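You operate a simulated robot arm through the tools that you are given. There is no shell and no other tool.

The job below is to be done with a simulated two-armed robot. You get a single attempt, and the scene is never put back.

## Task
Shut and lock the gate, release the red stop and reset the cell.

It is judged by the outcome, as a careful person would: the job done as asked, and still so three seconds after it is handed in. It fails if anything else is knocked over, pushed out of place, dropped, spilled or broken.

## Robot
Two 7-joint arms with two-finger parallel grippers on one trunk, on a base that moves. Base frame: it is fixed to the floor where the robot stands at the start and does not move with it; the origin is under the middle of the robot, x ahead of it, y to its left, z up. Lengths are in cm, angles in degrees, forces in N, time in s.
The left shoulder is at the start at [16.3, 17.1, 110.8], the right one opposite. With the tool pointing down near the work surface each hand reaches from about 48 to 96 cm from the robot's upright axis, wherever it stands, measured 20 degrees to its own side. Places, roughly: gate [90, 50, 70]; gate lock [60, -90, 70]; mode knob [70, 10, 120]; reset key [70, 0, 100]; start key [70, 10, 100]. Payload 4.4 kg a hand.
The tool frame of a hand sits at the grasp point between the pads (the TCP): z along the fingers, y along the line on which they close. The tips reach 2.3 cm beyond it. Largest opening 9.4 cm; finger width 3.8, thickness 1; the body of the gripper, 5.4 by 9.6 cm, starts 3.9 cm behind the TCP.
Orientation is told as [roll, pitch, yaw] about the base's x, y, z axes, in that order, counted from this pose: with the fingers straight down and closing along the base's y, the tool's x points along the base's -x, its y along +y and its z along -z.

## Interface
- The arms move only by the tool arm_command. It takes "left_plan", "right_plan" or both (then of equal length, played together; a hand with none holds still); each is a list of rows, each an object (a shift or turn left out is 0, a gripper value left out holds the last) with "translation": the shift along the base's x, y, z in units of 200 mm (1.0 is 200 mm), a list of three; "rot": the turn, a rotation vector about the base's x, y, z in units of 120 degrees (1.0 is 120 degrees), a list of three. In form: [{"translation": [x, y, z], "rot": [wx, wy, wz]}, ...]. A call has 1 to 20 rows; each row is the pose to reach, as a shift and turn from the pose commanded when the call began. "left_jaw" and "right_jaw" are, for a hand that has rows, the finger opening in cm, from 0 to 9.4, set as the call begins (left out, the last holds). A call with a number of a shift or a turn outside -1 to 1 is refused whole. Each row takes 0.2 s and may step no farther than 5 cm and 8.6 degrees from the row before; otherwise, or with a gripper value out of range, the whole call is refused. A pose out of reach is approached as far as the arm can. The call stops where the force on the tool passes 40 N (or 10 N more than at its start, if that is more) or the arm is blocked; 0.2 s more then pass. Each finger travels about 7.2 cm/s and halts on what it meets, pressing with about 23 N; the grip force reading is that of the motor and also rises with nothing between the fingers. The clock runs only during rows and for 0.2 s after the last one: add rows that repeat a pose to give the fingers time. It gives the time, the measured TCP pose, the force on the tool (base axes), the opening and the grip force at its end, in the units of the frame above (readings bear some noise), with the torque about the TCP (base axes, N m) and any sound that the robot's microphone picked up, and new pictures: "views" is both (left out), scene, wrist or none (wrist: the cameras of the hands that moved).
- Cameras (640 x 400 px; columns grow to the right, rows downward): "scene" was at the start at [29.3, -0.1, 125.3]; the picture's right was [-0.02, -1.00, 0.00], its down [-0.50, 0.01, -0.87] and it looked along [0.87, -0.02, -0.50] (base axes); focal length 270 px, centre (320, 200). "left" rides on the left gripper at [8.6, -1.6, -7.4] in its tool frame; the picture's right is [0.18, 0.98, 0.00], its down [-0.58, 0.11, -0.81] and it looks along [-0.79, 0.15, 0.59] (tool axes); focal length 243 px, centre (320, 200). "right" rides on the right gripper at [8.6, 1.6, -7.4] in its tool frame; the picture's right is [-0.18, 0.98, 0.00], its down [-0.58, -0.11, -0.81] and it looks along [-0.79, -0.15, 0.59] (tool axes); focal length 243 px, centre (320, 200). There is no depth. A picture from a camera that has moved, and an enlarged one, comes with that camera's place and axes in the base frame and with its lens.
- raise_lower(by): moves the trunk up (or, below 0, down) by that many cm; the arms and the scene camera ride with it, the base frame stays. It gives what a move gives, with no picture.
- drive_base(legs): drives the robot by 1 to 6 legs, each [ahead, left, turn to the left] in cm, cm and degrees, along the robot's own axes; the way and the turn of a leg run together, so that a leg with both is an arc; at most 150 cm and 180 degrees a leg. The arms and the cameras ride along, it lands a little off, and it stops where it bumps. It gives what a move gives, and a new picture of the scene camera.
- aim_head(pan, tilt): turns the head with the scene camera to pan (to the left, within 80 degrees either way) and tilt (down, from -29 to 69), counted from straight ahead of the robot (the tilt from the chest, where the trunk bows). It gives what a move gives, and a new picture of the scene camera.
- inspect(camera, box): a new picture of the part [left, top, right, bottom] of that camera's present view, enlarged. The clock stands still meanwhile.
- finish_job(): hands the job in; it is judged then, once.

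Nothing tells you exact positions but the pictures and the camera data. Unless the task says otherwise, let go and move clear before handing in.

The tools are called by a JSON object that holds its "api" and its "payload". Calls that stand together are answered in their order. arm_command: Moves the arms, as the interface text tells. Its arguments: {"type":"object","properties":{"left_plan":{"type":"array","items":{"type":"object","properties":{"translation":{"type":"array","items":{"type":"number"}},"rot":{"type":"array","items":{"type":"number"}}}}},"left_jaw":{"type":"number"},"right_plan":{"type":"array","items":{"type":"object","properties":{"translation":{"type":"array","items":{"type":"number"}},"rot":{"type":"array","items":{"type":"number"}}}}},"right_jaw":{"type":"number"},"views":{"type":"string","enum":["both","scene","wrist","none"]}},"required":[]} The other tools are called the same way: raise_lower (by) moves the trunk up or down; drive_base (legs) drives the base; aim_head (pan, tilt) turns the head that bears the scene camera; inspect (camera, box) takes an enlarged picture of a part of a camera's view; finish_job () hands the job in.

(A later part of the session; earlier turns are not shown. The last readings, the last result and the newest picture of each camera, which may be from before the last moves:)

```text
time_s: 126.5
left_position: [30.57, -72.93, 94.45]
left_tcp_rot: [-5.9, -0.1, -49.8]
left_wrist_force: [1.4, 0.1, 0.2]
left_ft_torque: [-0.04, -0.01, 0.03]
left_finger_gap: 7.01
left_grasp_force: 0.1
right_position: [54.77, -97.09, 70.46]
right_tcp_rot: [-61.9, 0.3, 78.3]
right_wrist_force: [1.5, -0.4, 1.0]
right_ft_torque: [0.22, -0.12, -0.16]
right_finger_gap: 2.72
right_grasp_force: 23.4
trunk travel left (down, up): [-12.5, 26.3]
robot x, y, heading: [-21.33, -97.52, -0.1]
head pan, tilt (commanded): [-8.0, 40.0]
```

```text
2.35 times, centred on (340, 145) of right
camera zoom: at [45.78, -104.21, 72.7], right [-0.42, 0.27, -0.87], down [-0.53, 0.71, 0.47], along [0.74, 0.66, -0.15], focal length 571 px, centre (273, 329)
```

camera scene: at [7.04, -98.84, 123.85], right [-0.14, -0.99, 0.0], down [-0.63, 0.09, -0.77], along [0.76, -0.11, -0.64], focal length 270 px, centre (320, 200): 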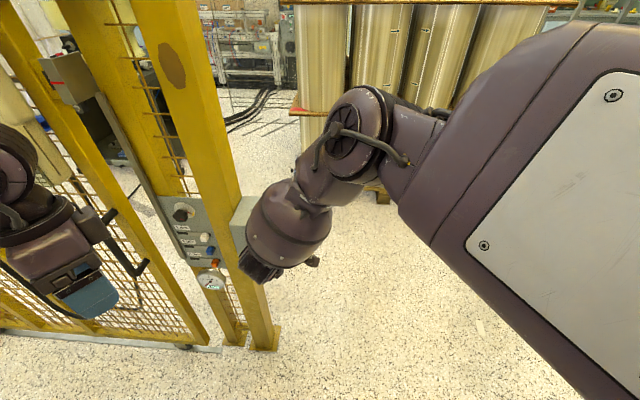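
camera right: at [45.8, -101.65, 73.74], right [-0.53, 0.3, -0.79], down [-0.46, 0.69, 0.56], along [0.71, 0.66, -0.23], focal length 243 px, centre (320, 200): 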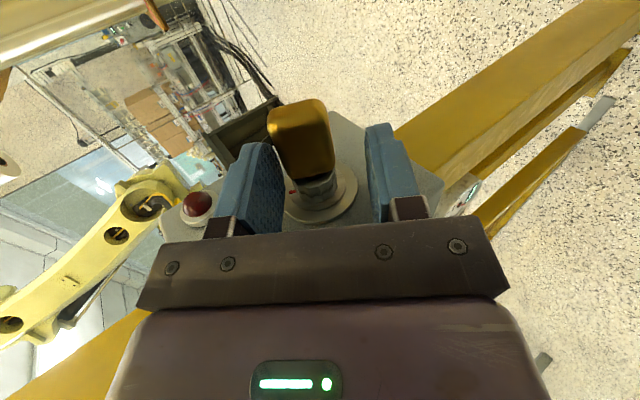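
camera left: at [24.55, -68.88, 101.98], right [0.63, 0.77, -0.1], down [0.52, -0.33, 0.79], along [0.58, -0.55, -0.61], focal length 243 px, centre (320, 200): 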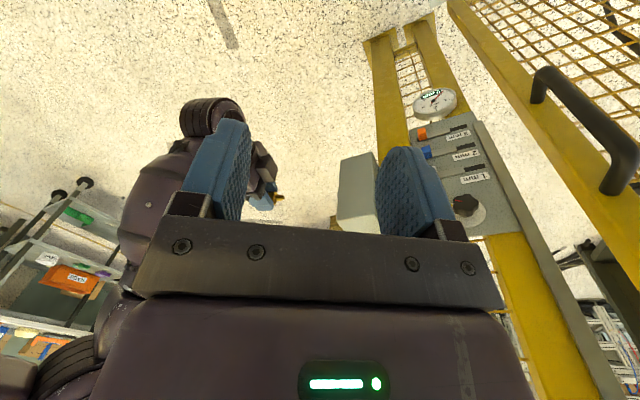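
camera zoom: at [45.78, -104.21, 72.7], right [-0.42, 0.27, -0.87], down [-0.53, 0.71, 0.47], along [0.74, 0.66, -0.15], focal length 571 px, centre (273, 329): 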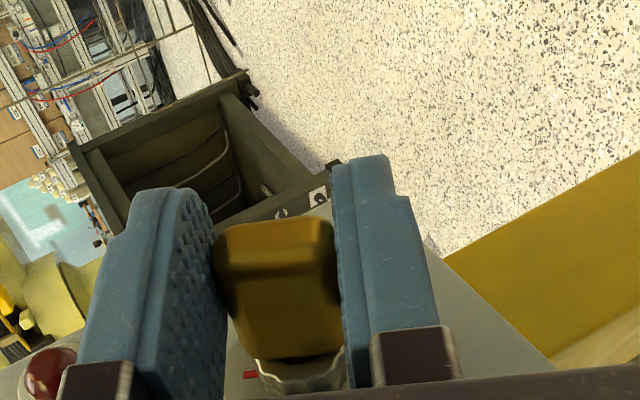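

Gripped flush with little side load. I turn another 24° clockwise about the key axis.

{"api": "arm_command", "payload": {"right_plan": [{"translation": [0.0015, -0.0003, 0.0027], "rot": [0.0053, 0.024, 0]}, {"translation": [0.0031, -0.0007, 0.0053], "rot": [0.0106, 0.048, 0]}, {"translation": [0.0049, -0.0011, 0.0078], "rot": [0.016, 0.0725, 0]}, {"translation": [0.0068, -0.0015, 0.0103], "rot": [0.0213, 0.0969, 0]}, {"translation": [0.0089, -0.002, 0.0126], "rot": [0.0266, 0.1213, 0]}, {"translation": [0.011, -0.0024, 0.0149], "rot": [0.032, 0.1457, 0]}, {"translation": [0.0133, -0.0029, 0.017], "rot": [0.0374, 0.1701, 0]}, {"translation": [0.0156, -0.0034, 0.019], "rot": [0.0428, 0.1945, 0]}], "views": "none"}}

{"api": "inspect", "payload": {"camera": "right", "box": [220, 60, 460, 230]}}

```text
time_s: 128.3
left_position: [30.57, -72.82, 94.46]
left_tcp_rot: [-5.9, -0.2, -50.0]
left_wrist_force: [0.2, -0.3, 0.9]
left_ft_torque: [0.01, 0.02, 0.03]
left_finger_gap: 7.0
left_grasp_force: 0.0
right_position: [55.18, -97.09, 71.03]
right_tcp_rot: [-38.0, 0.0, 78.4]
right_wrist_force: [-4.6, 0.7, 0.9]
right_ft_torque: [0.24, -0.08, -0.16]
right_finger_gap: 2.73
right_grasp_force: 22.6
trunk travel left (down, up): [-12.5, 26.3]
robot x, y, heading: [-21.62, -98.19, -0.1]
head pan, tilt (commanded): [-8.0, 40.0]
```

```text
2.35 times, centred on (340, 145) of right
camera zoom: at [47.56, -104.61, 75.83], right [-0.72, 0.34, -0.6], down [-0.28, 0.65, 0.7], along [0.63, 0.68, -0.37], focal length 571 px, centre (273, 329)
```

zoom: 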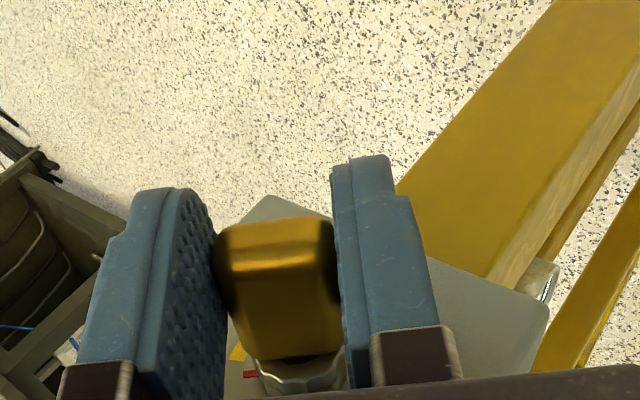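

Turning smoothly now (52°, tiny forces), and the amber mark is in view near the red pointer. I continue another 24°.

{"api": "arm_command", "payload": {"right_plan": [{"translation": [0.0025, -0.0006, 0.0018], "rot": [0.0053, 0.0244, 0]}, {"translation": [0.005, -0.0011, 0.0036], "rot": [0.0107, 0.0488, 0]}, {"translation": [0.0077, -0.0017, 0.0051], "rot": [0.0161, 0.0733, 0]}, {"translation": [0.0104, -0.0023, 0.0066], "rot": [0.0215, 0.0977, 0]}, {"translation": [0.0132, -0.0029, 0.0079], "rot": [0.0268, 0.1221, 0]}, {"translation": [0.016, -0.0035, 0.0091], "rot": [0.0322, 0.1465, 0]}, {"translation": [0.019, -0.0042, 0.01], "rot": [0.0375, 0.1709, 0]}, {"translation": [0.0219, -0.0048, 0.0109], "rot": [0.0429, 0.1953, 0]}], "views": "none"}}

{"api": "inspect", "payload": {"camera": "right", "box": [220, 60, 460, 230]}}

{"api": "inspect", "payload": {"camera": "left", "box": [200, 100, 400, 230]}}

```text
time_s: 130.1
left_position: [30.55, -72.78, 94.63]
left_tcp_rot: [-5.9, -0.2, -49.9]
left_wrist_force: [-0.3, -0.9, -0.2]
left_ft_torque: [0.01, 0.0, 0.01]
left_finger_gap: 7.03
left_grasp_force: 0.1
right_position: [55.29, -97.24, 71.13]
right_tcp_rot: [-23.0, -0.2, 78.3]
right_wrist_force: [1.9, 10.9, 2.4]
right_ft_torque: [0.32, -0.09, -0.23]
right_finger_gap: 2.73
right_grasp_force: 22.9
right hand out of reach, approached as far as the arm can: row 6, 7, 8
trunk travel left (down, up): [-12.5, 26.3]
robot x, y, heading: [-21.52, -97.6, -0.3]
head pan, tilt (commanded): [-8.0, 40.0]
```

```text
2.35 times, centred on (340, 145) of right
camera zoom: at [49.25, -104.98, 77.31], right [-0.85, 0.36, -0.38], down [-0.09, 0.61, 0.79], along [0.52, 0.7, -0.48], focal length 571 px, centre (273, 329)
```

zoom: 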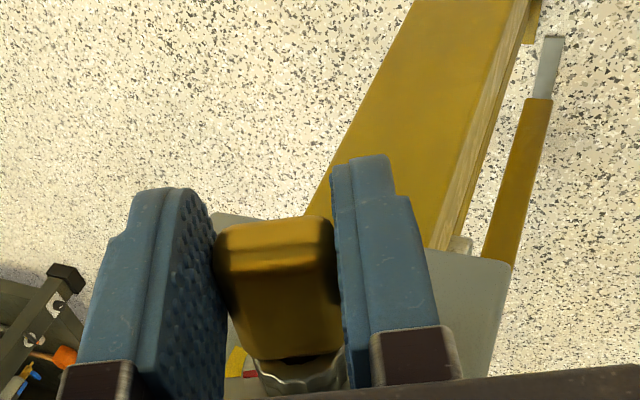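

```text
3.08 times, centred on (300, 165) of left
camera zoom: at [24.28, -66.83, 101.92], right [0.63, 0.77, -0.1], down [0.52, -0.32, 0.79], along [0.58, -0.55, -0.6], focal length 746 px, centre (382, 308)
```

zoom: 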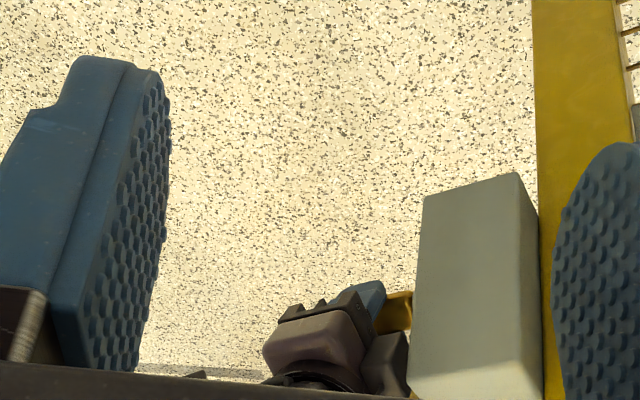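

The arm reaches its limit at 67°, with the pointer just short of the amber. I release the key (it stays put), back out to the right, and will re-grip it across its thin side with the hand rolled back 90°.

{"api": "arm_command", "payload": {"right_plan": [{"translation": [0, 0, 0]}, {"translation": [0, 0, 0]}, {"translation": [0, 0, 0]}, {"translation": [-0.006, -0.03, 0]}, {"translation": [-0.015, -0.07, 0]}, {"translation": [-0.028, -0.125, 0]}, {"translation": [-0.041, -0.185, 0]}], "right_jaw": 5.0, "views": "wrist"}}

{"api": "inspect", "payload": {"camera": "right", "box": [220, 60, 460, 230]}}

```text
time_s: 131.7
left_position: [30.52, -72.93, 94.46]
left_tcp_rot: [-6.0, -0.1, -49.8]
left_wrist_force: [-0.5, -1.4, 0.2]
left_ft_torque: [0.03, 0.04, 0.0]
left_finger_gap: 6.98
left_grasp_force: 0.0
right_position: [54.53, -101.01, 71.16]
right_tcp_rot: [-22.8, -0.3, 78.3]
right_wrist_force: [0.2, 0.2, -0.2]
right_ft_torque: [-0.01, -0.01, -0.01]
right_finger_gap: 5.01
right_grasp_force: 0.0
trunk travel left (down, up): [-12.5, 26.3]
robot x, y, heading: [-21.38, -97.56, -0.3]
head pan, tilt (commanded): [-8.0, 40.0]
camera right: at [48.56, -108.79, 77.28], right [-0.85, 0.37, -0.38], down [-0.09, 0.61, 0.79], along [0.52, 0.7, -0.48], focal length 243 px, centre (320, 200)
```

right: 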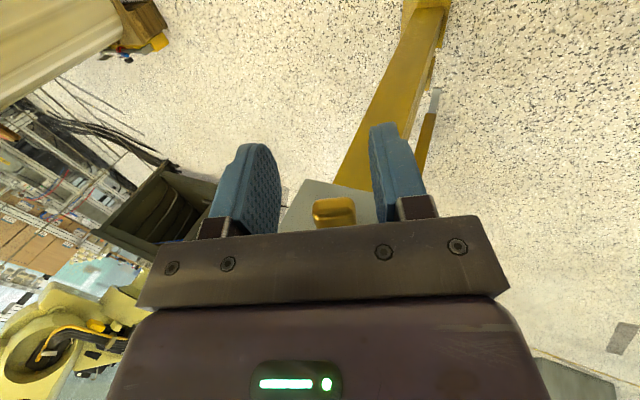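

```text
2.35 times, centred on (340, 145) of right
camera zoom: at [48.56, -108.79, 77.28], right [-0.85, 0.37, -0.38], down [-0.09, 0.61, 0.79], along [0.52, 0.7, -0.48], focal length 571 px, centre (273, 329)
```

zoom: 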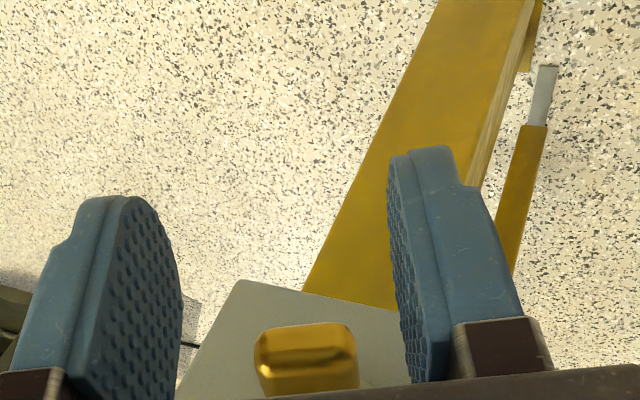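

The key stays in place. I roll the hand back 90° about the key axis, clear of the key.

{"api": "arm_command", "payload": {"right_plan": [{"translation": [0, 0, -0.006], "rot": [-0.0138, -0.0668, 0]}, {"translation": [0, 0, -0.012], "rot": [-0.0277, -0.1335, 0]}, {"translation": [-0.002, 0.002, -0.019], "rot": [-0.0415, -0.2003, 0]}, {"translation": [-0.003, 0.004, -0.026], "rot": [-0.0553, -0.2671, 0]}, {"translation": [-0.004, 0.006, -0.033], "rot": [-0.0691, -0.3338, 0]}, {"translation": [-0.005, 0.008, -0.039], "rot": [-0.083, -0.4006, 0]}, {"translation": [-0.006, 0.01, -0.046], "rot": [-0.0968, -0.4673, 0]}, {"translation": [-0.007, 0.012, -0.053], "rot": [-0.1106, -0.5341, 0]}, {"translation": [-0.008, 0.013, -0.059], "rot": [-0.1244, -0.6009, 0]}, {"translation": [-0.008, 0.014, -0.066], "rot": [-0.1383, -0.6676, 0]}, {"translation": [-0.0085, 0.015, -0.0715], "rot": [-0.1521, -0.7344, 0]}], "views": "both"}}

{"api": "inspect", "payload": {"camera": "right", "box": [240, 60, 420, 230]}}

```text
time_s: 134.1
left_position: [30.57, -73.1, 94.41]
left_tcp_rot: [-5.9, -0.1, -49.9]
left_wrist_force: [0.3, 0.4, 0.1]
left_ft_torque: [-0.01, 0.0, 0.04]
left_finger_gap: 7.03
left_grasp_force: 0.1
right_position: [52.59, -99.07, 73.29]
right_tcp_rot: [-111.5, -0.7, 76.2]
right_wrist_force: [-1.7, -13.5, -5.7]
right_ft_torque: [-0.59, 0.18, -0.26]
right_finger_gap: 5.28
right_grasp_force: 3.2
right hand out of reach, approached as far as the arm can: row 10, 11
trunk travel left (down, up): [-12.5, 26.3]
robot x, y, heading: [-21.58, -97.97, -0.1]
head pan, tilt (commanded): [-8.0, 40.0]
camera scene: at [7.35, -98.99, 123.69], right [-0.14, -0.99, 0.0], down [-0.64, 0.09, -0.77], along [0.76, -0.11, -0.64], focal length 270 px, centre (320, 200)
camera right: at [44.45, -105.97, 68.91], right [0.4, 0.1, -0.91], down [-0.63, 0.76, -0.18], along [0.67, 0.65, 0.36], focal length 243 px, centre (320, 200)
```

scene: 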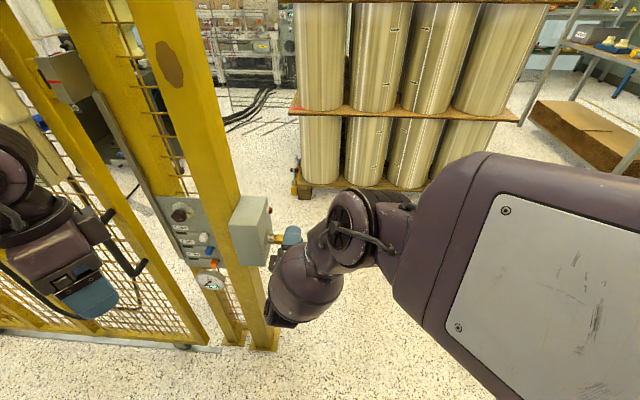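
right: 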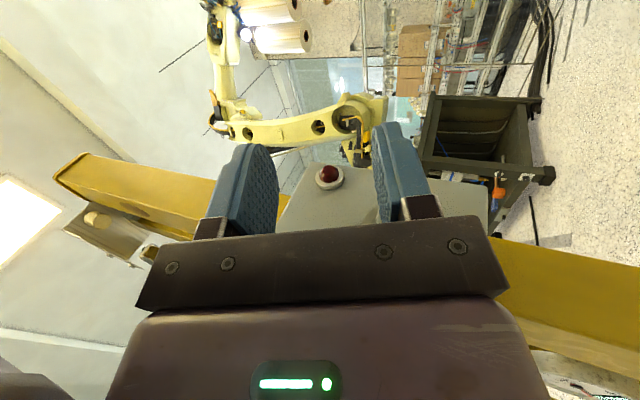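

```text
2.35 times, centred on (330, 145) of right
camera zoom: at [44.45, -105.97, 68.91], right [0.4, 0.1, -0.91], down [-0.63, 0.76, -0.18], along [0.67, 0.65, 0.36], focal length 571 px, centre (296, 329)
```

zoom: 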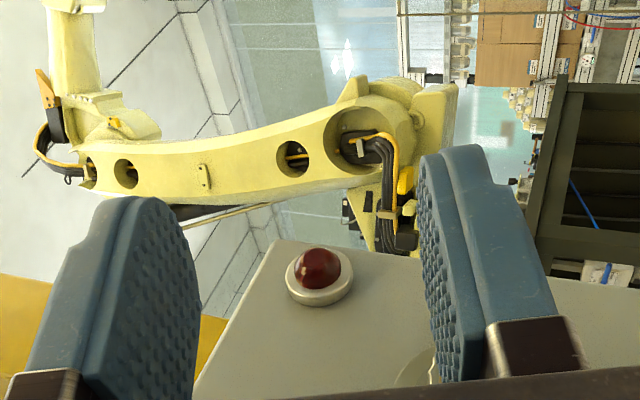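

The roll limit pushed the hand off target and it touched the key's end lightly. I retreat and plan to turn the robot about 20° left, which frees the wrist for the last part of the turn.

{"api": "arm_command", "payload": {"right_plan": [{"translation": [-0.012, -0.05, 0]}, {"translation": [-0.025, -0.12, 0]}, {"translation": [-0.06, -0.17, 0.0]}, {"translation": [-0.11, -0.2, 0.02], "rot": [0.0155, 0.0633, 0]}, {"translation": [-0.16, -0.22, 0.04], "rot": [0.0311, 0.1265, 0]}, {"translation": [-0.21, -0.23, 0.06], "rot": [0.0466, 0.1898, 0]}, {"translation": [-0.26, -0.24, 0.08], "rot": [0.0622, 0.2531, 0]}, {"translation": [-0.31, -0.25, 0.1], "rot": [0.0777, 0.3164, 0]}, {"translation": [-0.36, -0.25, 0.12], "rot": [0.0933, 0.3796, 0]}, {"translation": [-0.4, -0.25, 0.14], "rot": [0.1088, 0.4429, 0]}, {"translation": [-0.44, -0.25, 0.16], "rot": [0.1244, 0.5062, 0]}, {"translation": [-0.48, -0.25, 0.19], "rot": [0.1399, 0.5695, 0]}, {"translation": [-0.51, -0.25, 0.21], "rot": [0.1555, 0.6327, 0]}, {"translation": [-0.53, -0.25, 0.235], "rot": [0.171, 0.696, 0]}], "views": "both"}}

{"api": "inspect", "payload": {"camera": "scene", "box": [230, 180, 310, 270]}}

```text
time_s: 137.1
left_position: [30.49, -72.94, 94.44]
left_tcp_rot: [-5.8, -0.1, -49.9]
left_wrist_force: [-0.3, -0.4, -0.5]
left_ft_torque: [0.01, 0.02, 0.0]
left_finger_gap: 6.99
left_grasp_force: 0.1
right_position: [41.67, -103.56, 78.27]
right_tcp_rot: [-26.8, -2.4, 76.4]
right_wrist_force: [0.2, -1.2, 0.4]
right_ft_torque: [0.0, 0.0, -0.04]
right_finger_gap: 5.0
right_grasp_force: 0.1
right hand out of reach, approached as far as the arm can: row 1, 2, 3
trunk travel left (down, up): [-12.5, 26.3]
robot x, y, heading: [-21.54, -97.37, 0.1]
head pan, tilt (commanded): [-8.0, 40.0]
camera scene: at [7.26, -98.86, 123.74], right [-0.14, -0.99, 0.0], down [-0.64, 0.09, -0.77], along [0.76, -0.11, -0.64], focal length 270 px, centre (320, 200)
camera right: at [35.09, -111.22, 83.72], right [-0.8, 0.4, -0.44], down [-0.13, 0.6, 0.79], along [0.58, 0.69, -0.43], focal length 243 px, centre (320, 200)
```

scene: 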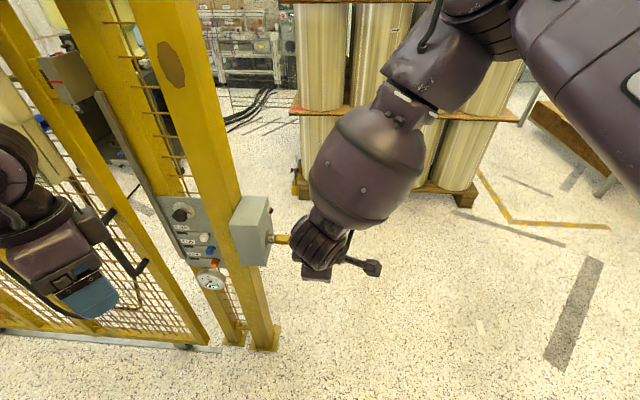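
right: 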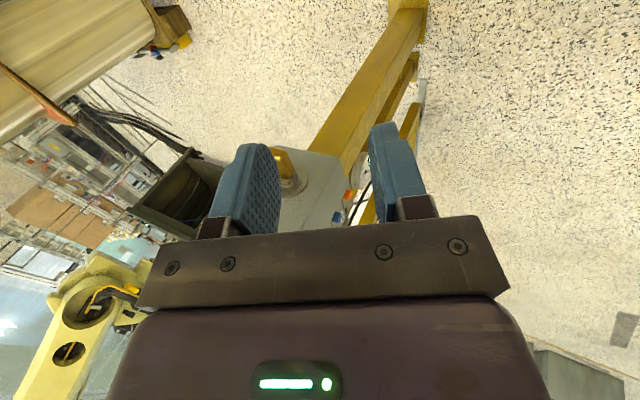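

```text
4.44 times, centred on (270, 225) of scene
camera zoom: at [7.26, -98.86, 123.74], right [-0.14, -0.99, 0.0], down [-0.64, 0.09, -0.77], along [0.76, -0.11, -0.64], focal length 1199 px, centre (542, 89)
```

zoom: 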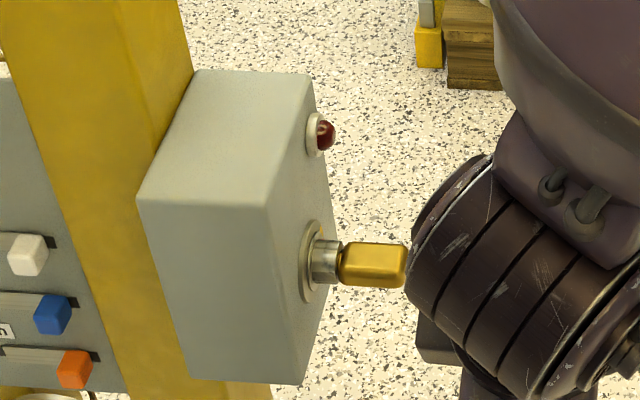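

The key sits in the socket with its bow clear. Now I drive: right/ahead, then turn 20° left.

{"api": "drive_base", "payload": {"legs": [[9, -24, 0], [0, 0, 20]]}}

{"api": "inspect", "payload": {"camera": "right", "box": [0, 0, 640, 400]}}

```text
time_s: 140.9
left_position: [28.43, -81.1, 94.53]
left_tcp_rot: [-5.9, -0.1, -30.4]
left_wrist_force: [-0.8, 0.0, -1.0]
left_ft_torque: [0.0, 0.0, 0.04]
left_finger_gap: 7.02
left_grasp_force: 0.1
right_position: [49.16, -106.36, 78.19]
right_tcp_rot: [-27.1, -2.3, 95.7]
right_wrist_force: [-1.0, 0.4, 0.6]
right_ft_torque: [0.0, -0.01, 0.0]
right_finger_gap: 4.98
right_grasp_force: 0.2
trunk travel left (down, up): [-12.5, 26.3]
robot x, y, heading: [-12.43, -121.94, 19.4]
head pan, tilt (commanded): [-8.0, 40.0]
camera scene: at [15.05, -113.21, 123.73], right [0.2, -0.98, 0.0], down [-0.63, -0.13, -0.77], along [0.75, 0.15, -0.64], focal length 270 px, centre (320, 200)
```

scene: 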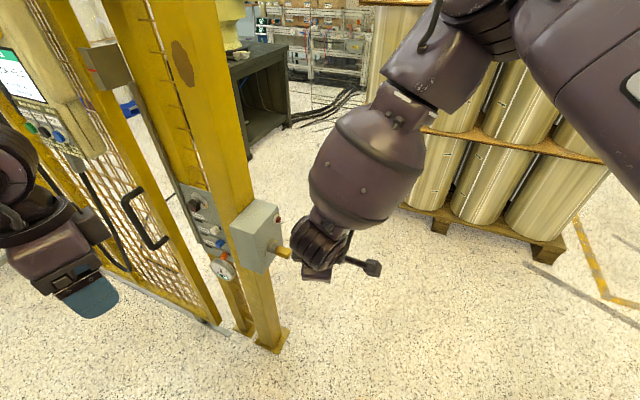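

```text
1.00 times, centred on (320, 200) of right (not enlarged: the box is as wide or as high as the picture)
camera zoom: at [45.38, -115.76, 83.69], right [-0.89, 0.11, -0.44], down [-0.32, 0.52, 0.79], along [0.32, 0.85, -0.43], focal length 243 px, centre (320, 200)
```

zoom: 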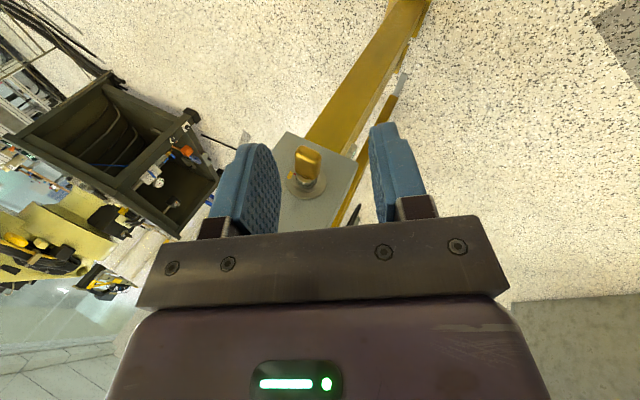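

Now the hand looks straight at the key and dial. I zoom to read the pointer's angle against the amber mark.

{"api": "inspect", "payload": {"camera": "right", "box": [270, 130, 350, 215]}}

```text
4.71 times, centred on (310, 172) of right
camera zoom: at [45.38, -115.76, 83.69], right [-0.89, 0.11, -0.44], down [-0.32, 0.52, 0.79], along [0.32, 0.85, -0.43], focal length 1142 px, centre (367, 329)
```

zoom: 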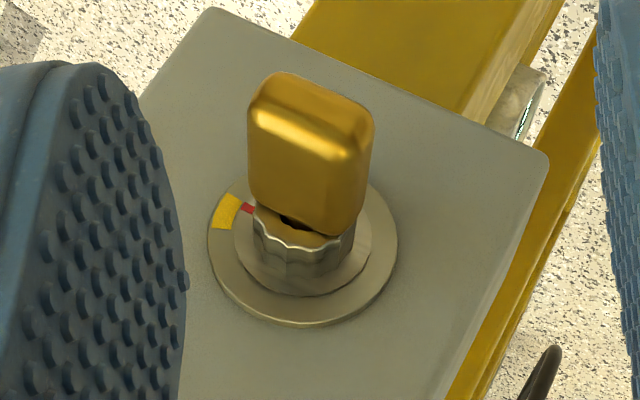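

The red pointer now points into the amber mark (key at about 84°). I check the lamp and the pendant's screen for confirmation.

{"api": "inspect", "payload": {"camera": "scene", "box": [220, 190, 310, 280]}}

{"api": "inspect", "payload": {"camera": "scene", "box": [0, 30, 120, 180]}}

{"api": "inspect", "payload": {"camera": "right", "box": [285, 160, 325, 190]}}

```text
4.44 times, centred on (265, 235) of scene
camera zoom: at [15.05, -113.21, 123.73], right [0.2, -0.98, 0.0], down [-0.63, -0.13, -0.77], along [0.75, 0.15, -0.64], focal length 1199 px, centre (564, 44)
```

zoom: 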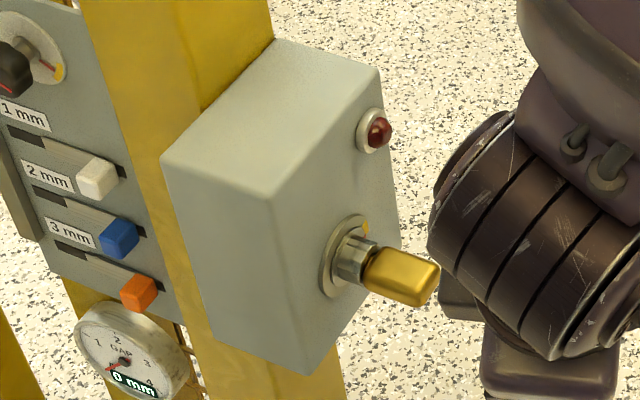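

```text
2.67 times, centred on (60, 105) of scene
camera zoom: at [15.05, -113.21, 123.73], right [0.2, -0.98, 0.0], down [-0.63, -0.13, -0.77], along [0.75, 0.15, -0.64], focal length 719 px, centre (1013, 453)
```

zoom: 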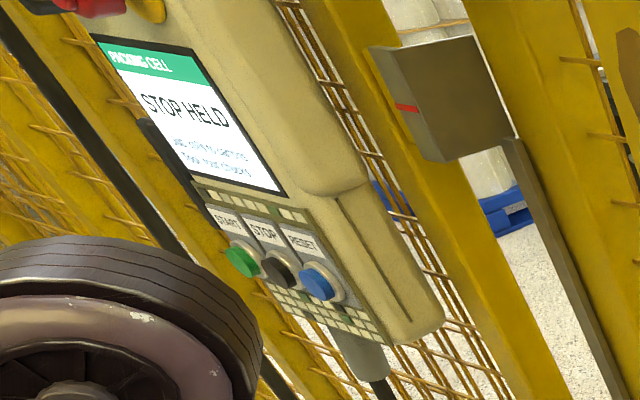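

```text
13.33 times, centred on (305, 175) of right
camera zoom: at [45.38, -115.76, 83.69], right [-0.89, 0.11, -0.44], down [-0.32, 0.52, 0.79], along [0.32, 0.85, -0.43], focal length 3235 px, centre (520, 533)
```

zoom: 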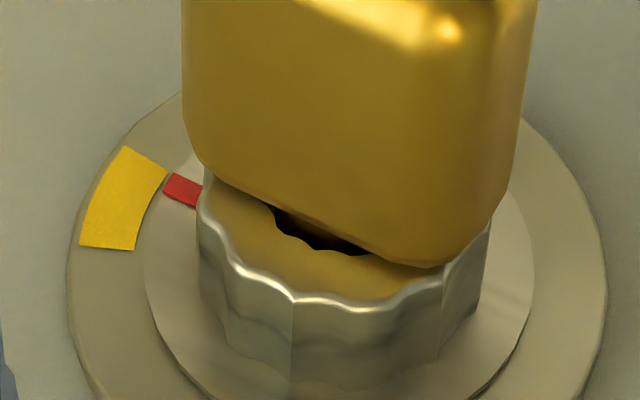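

The pointer is inside the amber mark, so the lock is turned. Now to the pendant: I bring the right hand up and point it forward, clear of the box.

{"api": "arm_command", "payload": {"right_plan": [{"translation": [-0.03, -0.04, 0.05], "rot": [0.0052, -0.0522, 0]}, {"translation": [-0.06, -0.08, 0.12], "rot": [0.0104, -0.1044, 0]}, {"translation": [-0.09, -0.11, 0.2], "rot": [0.0156, -0.1566, 0]}, {"translation": [-0.12, -0.14, 0.3], "rot": [0.0208, -0.2088, 0]}, {"translation": [-0.15, -0.16, 0.4], "rot": [0.026, -0.261, 0]}, {"translation": [-0.17, -0.17, 0.5], "rot": [0.0312, -0.3132, 0]}, {"translation": [-0.19, -0.18, 0.62], "rot": [0.0364, -0.3654, 0]}, {"translation": [-0.21, -0.19, 0.74], "rot": [0.0416, -0.4176, 0]}, {"translation": [-0.22, -0.19, 0.86], "rot": [0.0468, -0.4698, 0]}, {"translation": [-0.22, -0.19, 0.96], "rot": [0.052, -0.522, 0]}], "views": "scene"}}

```text
time_s: 143.1
left_position: [28.43, -81.26, 94.43]
left_tcp_rot: [-5.9, -0.2, -30.4]
left_wrist_force: [-0.1, -0.1, 0.3]
left_ft_torque: [0.01, -0.01, 0.05]
left_finger_gap: 6.99
left_grasp_force: 0.0
right_position: [44.55, -110.34, 97.32]
right_tcp_rot: [-90.1, -1.0, 97.8]
right_wrist_force: [0.1, 1.0, -0.2]
right_ft_torque: [0.0, 0.03, 0.0]
right_finger_gap: 4.99
right_grasp_force: 0.0
trunk travel left (down, up): [-12.5, 26.3]
robot x, y, heading: [-12.04, -121.72, 19.6]
head pan, tilt (commanded): [-8.0, 40.0]
camera scene: at [15.02, -113.25, 123.74], right [0.2, -0.98, 0.0], down [-0.63, -0.13, -0.77], along [0.75, 0.15, -0.64], focal length 270 px, centre (320, 200)
```

scene: 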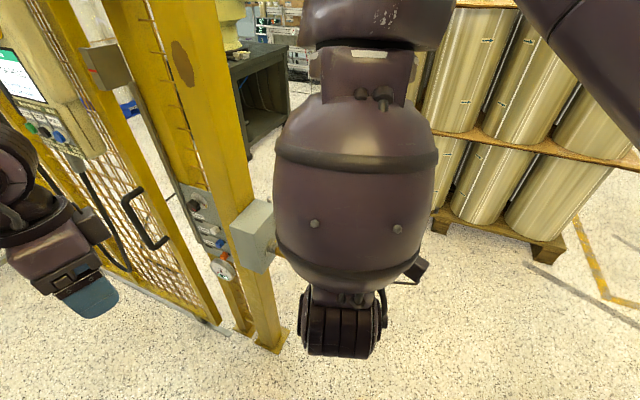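

I drive back to the pendant: turn straight, back up 12 cm, then 74 cm left.

{"api": "drive_base", "payload": {"legs": [[0, 0, -19.5], [-12, 0, 0], [0, 74, 0]]}}

{"api": "aim_head", "payload": {"pan": 0, "tilt": 20}}

```text
time_s: 151.9
left_position: [27.36, -23.46, 94.4]
left_tcp_rot: [-5.9, -0.1, -49.5]
left_wrist_force: [0.1, 0.7, 0.3]
left_ft_torque: [0.01, -0.01, 0.03]
left_finger_gap: 7.02
left_grasp_force: 0.0
right_position: [33.03, -56.34, 97.2]
right_tcp_rot: [-89.9, -1.0, 78.6]
right_wrist_force: [0.2, -0.2, -0.2]
right_ft_torque: [0.03, -0.01, -0.02]
right_finger_gap: 4.99
right_grasp_force: 0.1
trunk travel left (down, up): [-12.5, 26.3]
robot x, y, heading: [-24.4, -48.53, -0.0]
head pan, tilt (commanded): [-8.0, 40.0]
camera scene: at [4.2, -49.46, 123.73], right [-0.14, -0.99, 0.0], down [-0.64, 0.09, -0.77], along [0.76, -0.1, -0.64], focal length 270 px, centre (320, 200)
```

scene: 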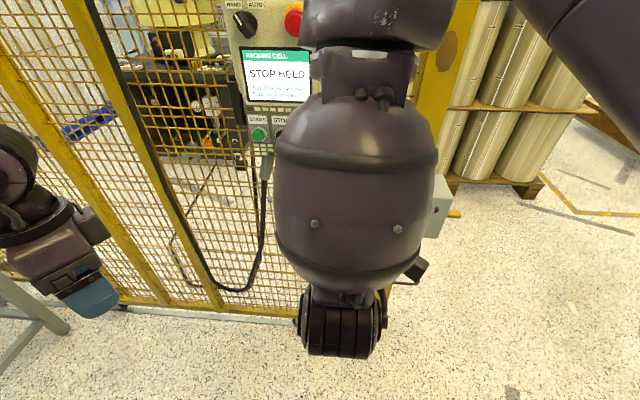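

```text
time_s: 152.7
left_position: [27.44, -23.36, 94.55]
left_tcp_rot: [-5.9, -0.2, -49.6]
left_wrist_force: [0.2, -0.1, 0.1]
left_ft_torque: [0.01, 0.01, -0.03]
left_finger_gap: 6.97
left_grasp_force: 0.0
right_position: [32.93, -56.27, 97.24]
right_tcp_rot: [-89.9, -1.0, 78.7]
right_wrist_force: [-0.6, 1.0, -0.9]
right_ft_torque: [-0.02, -0.02, 0.01]
right_finger_gap: 5.0
right_grasp_force: 0.0
trunk travel left (down, up): [-12.5, 26.3]
robot x, y, heading: [-24.4, -48.28, -0.0]
head pan, tilt (commanded): [0.0, 20.0]
camera scene: at [5.09, -48.28, 126.86], right [0.0, -1.0, 0.0], down [-0.34, 0.0, -0.94], along [0.94, 0.0, -0.34], focal length 270 px, centre (320, 200)
```

scene: 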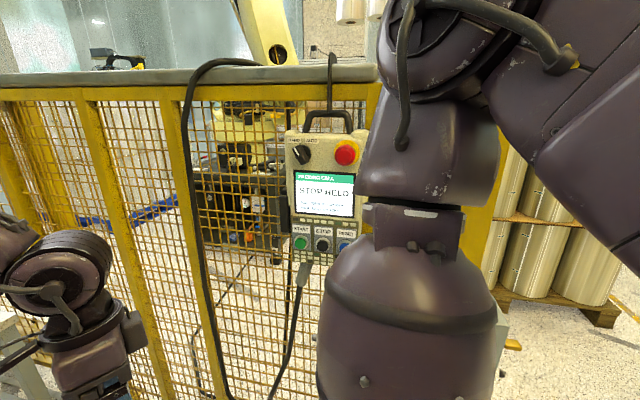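

{"api": "inspect", "payload": {"camera": "scene", "box": [280, 120, 370, 260]}}

{"api": "inspect", "payload": {"camera": "scene", "box": [325, 135, 365, 172]}}

{"api": "inspect", "payload": {"camera": "scene", "box": [285, 45, 365, 140]}}

```text
2.86 times, centred on (325, 190) of scene
camera zoom: at [5.09, -48.28, 126.86], right [0.0, -1.0, 0.0], down [-0.34, 0.0, -0.94], along [0.94, 0.0, -0.34], focal length 771 px, centre (306, 229)
```

zoom: 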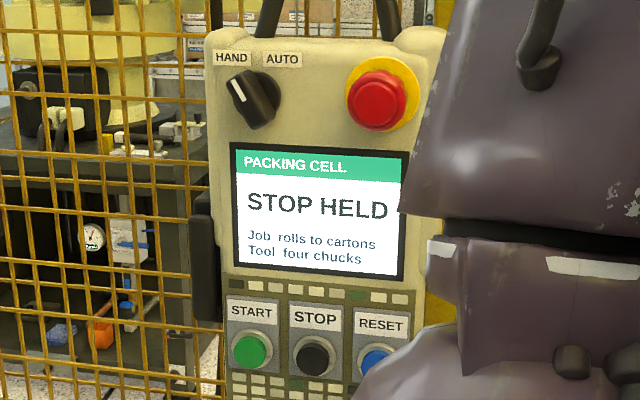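

```text
10.81 times, centred on (345, 154) of scene
camera zoom: at [5.09, -48.28, 126.86], right [0.0, -1.0, 0.0], down [-0.34, 0.0, -0.94], along [0.94, 0.0, -0.34], focal length 2916 px, centre (50, 703)
```

zoom: 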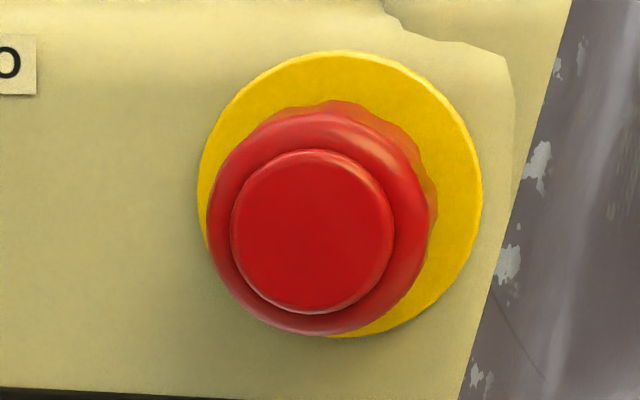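

```text
4.21 times, centred on (325, 92) of scene
camera zoom: at [5.09, -48.28, 126.86], right [0.0, -1.0, 0.0], down [-0.34, 0.0, -0.94], along [0.94, 0.0, -0.34], focal length 1136 px, centre (299, 653)
```

zoom: 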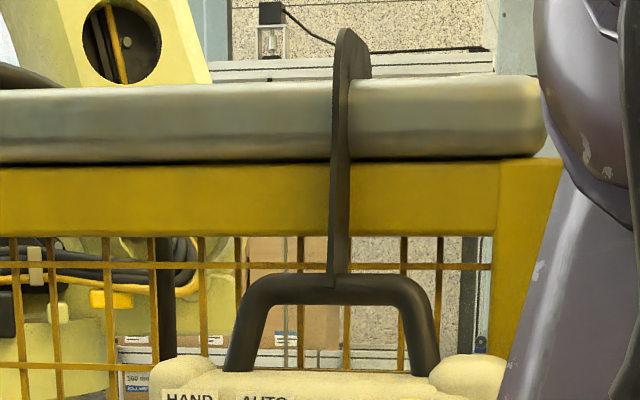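

The red stop's front is at about (53.2,−52.7,118), head about 3.7 cm across with a lobed rim. I raise the right hand and line it up in front of the stop, fingers above and below.

{"api": "arm_command", "payload": {"right_plan": [{"translation": [0.05, 0.02, 0.15]}, {"translation": [0.1, 0.05, 0.3]}, {"translation": [0.16, 0.08, 0.46]}, {"translation": [0.22, 0.1, 0.62]}, {"translation": [0.28, 0.13, 0.78]}, {"translation": [0.34, 0.15, 0.95]}], "right_jaw": 6.2, "views": "none"}}

{"api": "arm_command", "payload": {"right_plan": [{"translation": [0.1, 0.02, 0.03]}, {"translation": [0.2, 0.04, 0.06]}, {"translation": [0.3, 0.06, 0.09]}, {"translation": [0.38, 0.075, 0.09]}], "views": "both"}}

{"api": "inspect", "payload": {"camera": "right", "box": [220, 60, 440, 230]}}

```text
time_s: 154.1
left_position: [27.42, -23.48, 94.44]
left_tcp_rot: [-6.0, -0.1, -49.5]
left_wrist_force: [-0.2, 0.0, -0.4]
left_ft_torque: [-0.01, 0.01, -0.04]
left_finger_gap: 6.98
left_grasp_force: 0.1
right_position: [39.63, -53.54, 116.46]
right_tcp_rot: [-90.0, -1.0, 78.8]
right_wrist_force: [0.2, 0.0, 0.5]
right_ft_torque: [-0.02, -0.01, 0.02]
right_finger_gap: 6.2
right_grasp_force: 0.0
trunk travel left (down, up): [-12.5, 26.3]
robot x, y, heading: [-24.4, -48.35, 0.3]
head pan, tilt (commanded): [0.0, 20.0]
```

```text
time_s: 155.1
left_position: [27.35, -23.46, 94.38]
left_tcp_rot: [-5.8, -0.1, -49.5]
left_wrist_force: [-0.4, 0.1, 0.5]
left_ft_torque: [0.01, 0.05, 0.0]
left_finger_gap: 6.99
left_grasp_force: 0.0
right_position: [47.56, -51.88, 118.12]
right_tcp_rot: [-90.0, -0.9, 78.7]
right_wrist_force: [0.7, -0.4, 0.5]
right_ft_torque: [-0.02, -0.01, -0.01]
right_finger_gap: 6.21
right_grasp_force: 0.1
trunk travel left (down, up): [-12.5, 26.3]
robot x, y, heading: [-24.52, -48.44, 0.4]
head pan, tilt (commanded): [0.0, 20.0]
camera scene: at [5.12, -48.26, 126.85], right [0.0, -1.0, 0.0], down [-0.34, 0.0, -0.94], along [0.94, 0.0, -0.34], focal length 270 px, centre (320, 200)
camera right: at [38.6, -58.99, 116.37], right [0.04, 0.2, -0.98], down [-0.68, 0.73, 0.12], along [0.74, 0.66, 0.16], focal length 243 px, centre (320, 200)
```

scene: 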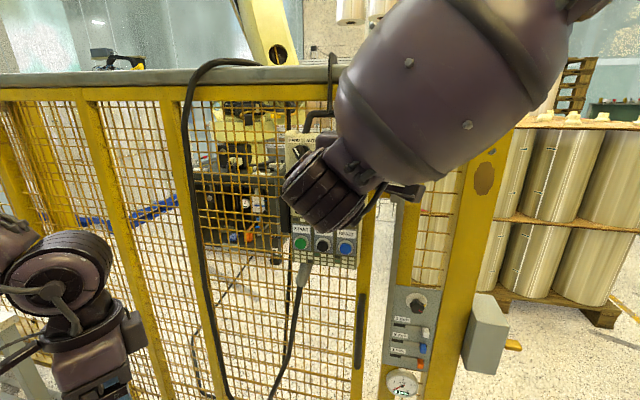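
right: 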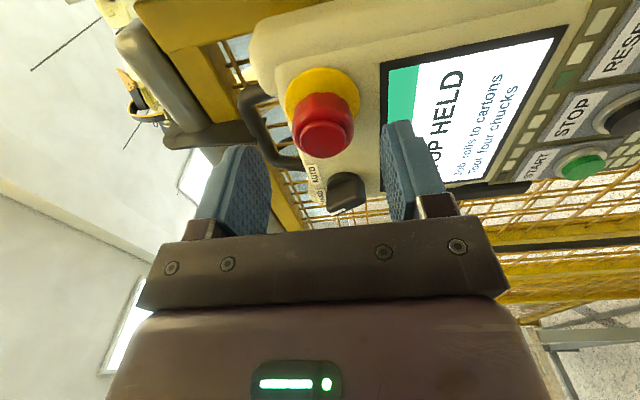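

```text
2.35 times, centred on (330, 145) of right
camera zoom: at [38.6, -58.99, 116.37], right [0.04, 0.2, -0.98], down [-0.68, 0.73, 0.12], along [0.74, 0.66, 0.16], focal length 571 px, centre (296, 329)
```

zoom: 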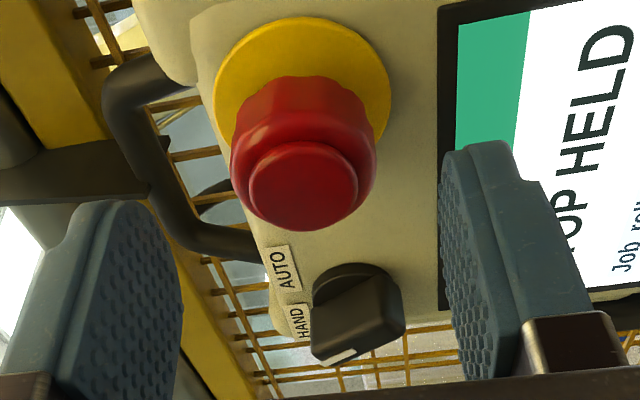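

The stop's cap comes out at about (51.0,−52.5,118), well centred 3.5 cm ahead of the hand. I go forward 3.1 cm so the finger pads flank the red head.

{"api": "arm_command", "payload": {"right_plan": [{"translation": [0.04, -0.008, 0]}, {"translation": [0.08, -0.016, 0]}, {"translation": [0.12, -0.024, 0]}, {"translation": [0.152, -0.03, 0]}], "views": "none"}}

{"api": "inspect", "payload": {"camera": "right", "box": [220, 60, 440, 230]}}

```text
time_s: 156.1
left_position: [27.39, -23.41, 94.4]
left_tcp_rot: [-5.9, -0.1, -49.5]
left_wrist_force: [0.4, -0.1, 0.7]
left_ft_torque: [0.04, -0.01, -0.02]
left_finger_gap: 7.03
left_grasp_force: 0.1
right_position: [50.46, -52.72, 118.12]
right_tcp_rot: [-89.9, -0.9, 78.7]
right_wrist_force: [0.5, 0.7, -0.5]
right_ft_torque: [-0.04, -0.01, 0.0]
right_finger_gap: 6.2
right_grasp_force: 0.1
trunk travel left (down, up): [-12.5, 26.3]
robot x, y, heading: [-24.68, -48.26, 0.1]
head pan, tilt (commanded): [0.0, 20.0]
```

```text
2.35 times, centred on (330, 145) of right
camera zoom: at [41.41, -59.69, 116.37], right [0.04, 0.2, -0.98], down [-0.68, 0.73, 0.12], along [0.74, 0.66, 0.16], focal length 571 px, centre (296, 329)
```

zoom: 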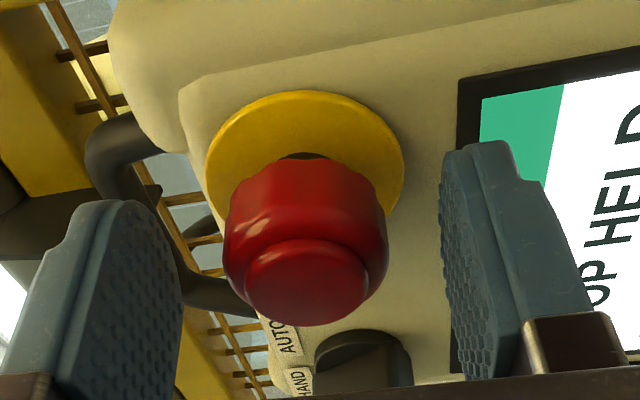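

The red head is between the pads, with the rim well within them. I close the grip.

{"api": "arm_command", "payload": {"right_plan": [{"translation": [0, 0, 0]}, {"translation": [0, 0, 0]}, {"translation": [0, 0, 0]}, {"translation": [0, 0, 0]}], "right_jaw": 2.5, "views": "none"}}

{"api": "inspect", "payload": {"camera": "right", "box": [220, 60, 440, 230]}}

```text
time_s: 157.1
left_position: [27.39, -23.39, 94.42]
left_tcp_rot: [-5.9, 0.0, -49.5]
left_wrist_force: [0.0, 0.0, -0.5]
left_ft_torque: [0.02, 0.0, -0.01]
left_finger_gap: 7.01
left_grasp_force: 0.0
right_position: [50.23, -52.6, 117.95]
right_tcp_rot: [-89.8, -0.9, 78.7]
right_wrist_force: [-6.7, -0.5, -12.5]
right_ft_torque: [-0.18, -0.73, 0.05]
right_finger_gap: 3.43
right_grasp_force: 45.1
trunk travel left (down, up): [-12.5, 26.3]
robot x, y, heading: [-24.37, -48.5, 0.3]
head pan, tilt (commanded): [0.0, 20.0]
```

```text
2.35 times, centred on (330, 145) of right
camera zoom: at [41.39, -59.68, 116.26], right [0.04, 0.2, -0.98], down [-0.68, 0.73, 0.12], along [0.74, 0.66, 0.16], focal length 571 px, centre (296, 329)
```

zoom: 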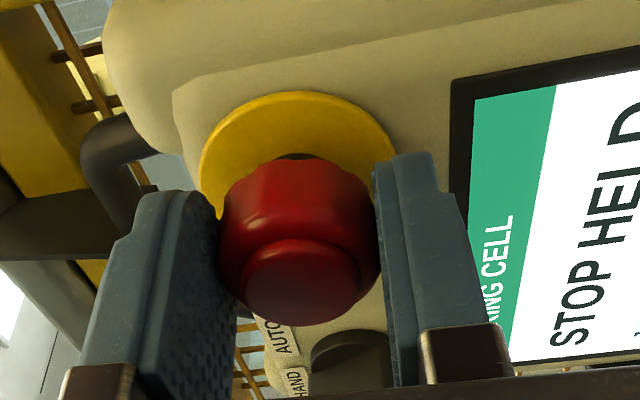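

Gripped on the rim. I twist the head clockwise about 45°, gently.

{"api": "arm_command", "payload": {"right_plan": [{"translation": [0, 0, -0.006]}, {"translation": [0, 0, -0.006], "rot": [0.049, -0.0098, 0]}, {"translation": [0, 0, -0.006], "rot": [0.098, -0.0196, 0]}, {"translation": [0, 0, -0.006], "rot": [0.147, -0.0294, 0]}, {"translation": [0, 0, -0.006], "rot": [0.196, -0.0392, 0]}, {"translation": [0, 0, -0.006], "rot": [0.245, -0.049, 0]}, {"translation": [0, 0, -0.006], "rot": [0.294, -0.0588, 0]}, {"translation": [0, 0, -0.006], "rot": [0.343, -0.0686, 0]}], "views": "both"}}

{"api": "inspect", "payload": {"camera": "right", "box": [220, 60, 440, 230]}}

{"api": "inspect", "payload": {"camera": "scene", "box": [270, 110, 380, 270]}}

```text
time_s: 158.9
left_position: [27.31, -23.4, 94.43]
left_tcp_rot: [-5.8, -0.1, -49.6]
left_wrist_force: [0.4, 0.0, 0.1]
left_ft_torque: [0.0, 0.01, 0.01]
left_finger_gap: 7.0
left_grasp_force: 0.0
right_position: [50.54, -52.64, 117.94]
right_tcp_rot: [-89.6, -43.1, 78.3]
right_wrist_force: [-6.0, -6.2, -15.0]
right_ft_torque: [-0.09, -0.45, -0.61]
right_finger_gap: 3.47
right_grasp_force: 44.5
trunk travel left (down, up): [-12.5, 26.3]
robot x, y, heading: [-24.77, -48.47, 0.3]
head pan, tilt (commanded): [0.0, 20.0]
camera scene: at [5.14, -48.37, 126.84], right [0.0, -1.0, 0.0], down [-0.34, 0.0, -0.94], along [0.94, 0.0, -0.34], focal length 270 px, centre (320, 200)
camera right: at [42.23, -56.27, 110.79], right [0.16, 0.79, -0.59], down [-0.72, 0.5, 0.48], along [0.68, 0.35, 0.65], focal length 243 px, centre (320, 200)
```

scene: 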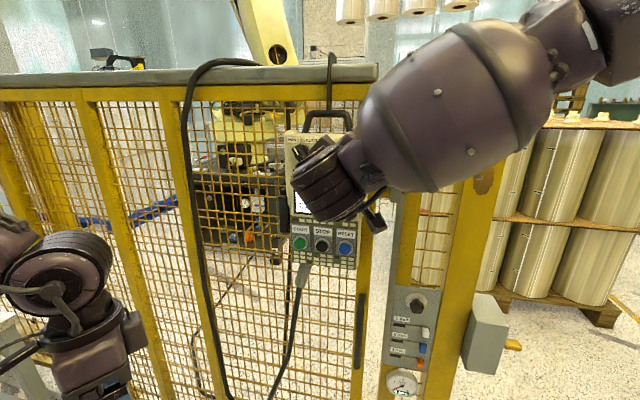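
right: 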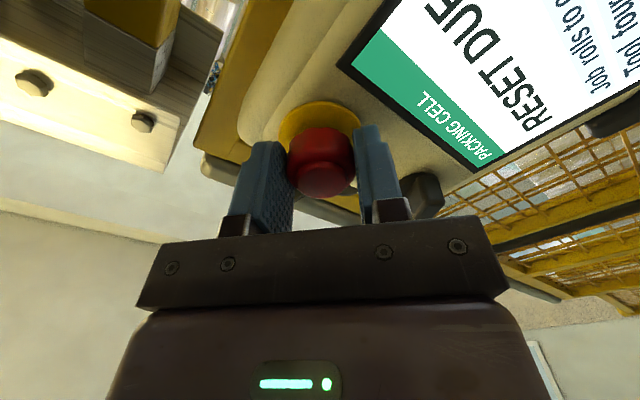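

```text
2.35 times, centred on (330, 145) of right
camera zoom: at [42.23, -56.27, 110.79], right [0.16, 0.79, -0.59], down [-0.72, 0.5, 0.48], along [0.68, 0.35, 0.65], focal length 571 px, centre (296, 329)
```

zoom: 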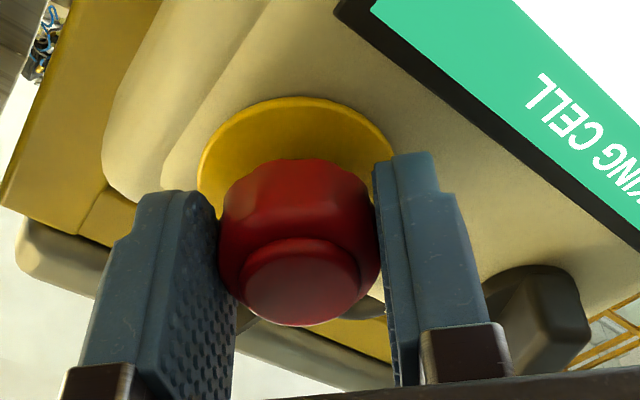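

```text
2.50 times, centred on (325, 190) of scene
camera zoom: at [5.14, -48.37, 126.84], right [0.0, -1.0, 0.0], down [-0.34, 0.0, -0.94], along [0.94, 0.0, -0.34], focal length 674 px, centre (308, 225)
```

zoom: 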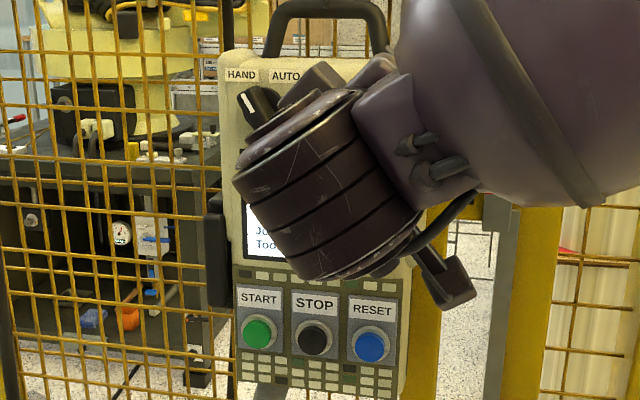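

The screen now says "RESET DUE": the stop is released and the gate counts as locked. I open just enough to clear the head (the mode knob is near) and back straight out.

{"api": "arm_command", "payload": {"right_plan": [{"translation": [0, 0, 0]}, {"translation": [0, 0, 0]}, {"translation": [0, 0, 0]}, {"translation": [-0.06, 0.012, 0]}, {"translation": [-0.14, 0.028, 0]}, {"translation": [-0.24, 0.048, 0]}, {"translation": [-0.34, 0.068, 0]}, {"translation": [-0.42, 0.084, 0]}], "right_jaw": 4.7, "views": "both"}}

{"api": "inspect", "payload": {"camera": "scene", "box": [270, 110, 380, 270]}}

```text
time_s: 160.7
left_position: [27.29, -23.56, 94.45]
left_tcp_rot: [-5.9, -0.1, -49.5]
left_wrist_force: [0.5, -1.2, -1.0]
left_ft_torque: [0.0, -0.04, 0.01]
left_finger_gap: 6.98
left_grasp_force: 0.1
right_position: [42.05, -50.9, 118.25]
right_tcp_rot: [-89.9, -43.0, 78.6]
right_wrist_force: [0.1, -0.5, 0.0]
right_ft_torque: [0.04, 0.0, -0.01]
right_finger_gap: 4.69
right_grasp_force: 0.0
trunk travel left (down, up): [-12.5, 26.3]
robot x, y, heading: [-24.51, -48.47, 0.1]
head pan, tilt (commanded): [0.0, 20.0]
camera scene: at [5.07, -48.28, 126.87], right [0.0, -1.0, 0.0], down [-0.34, 0.0, -0.94], along [0.94, 0.0, -0.34], focal length 270 px, centre (320, 200)
camera right: at [33.81, -54.65, 111.15], right [0.16, 0.79, -0.59], down [-0.72, 0.5, 0.48], along [0.67, 0.35, 0.65], focal length 243 px, centre (320, 200)
```

scene: 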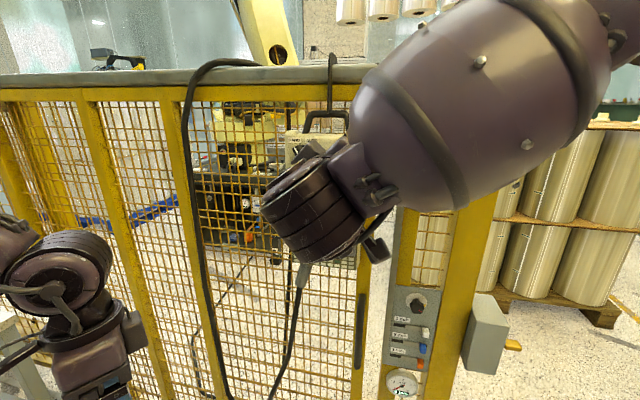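
right: 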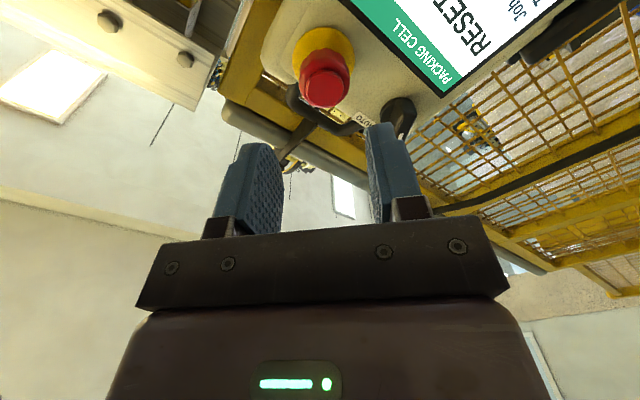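

```text
2.50 times, centred on (325, 190) of scene
camera zoom: at [5.07, -48.28, 126.87], right [0.0, -1.0, 0.0], down [-0.34, 0.0, -0.94], along [0.94, 0.0, -0.34], focal length 674 px, centre (308, 225)
```

zoom: 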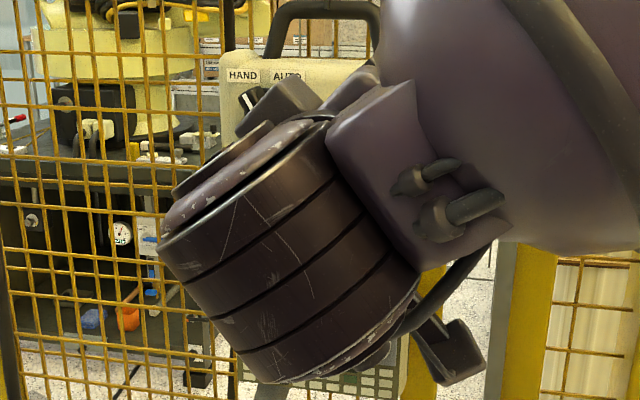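

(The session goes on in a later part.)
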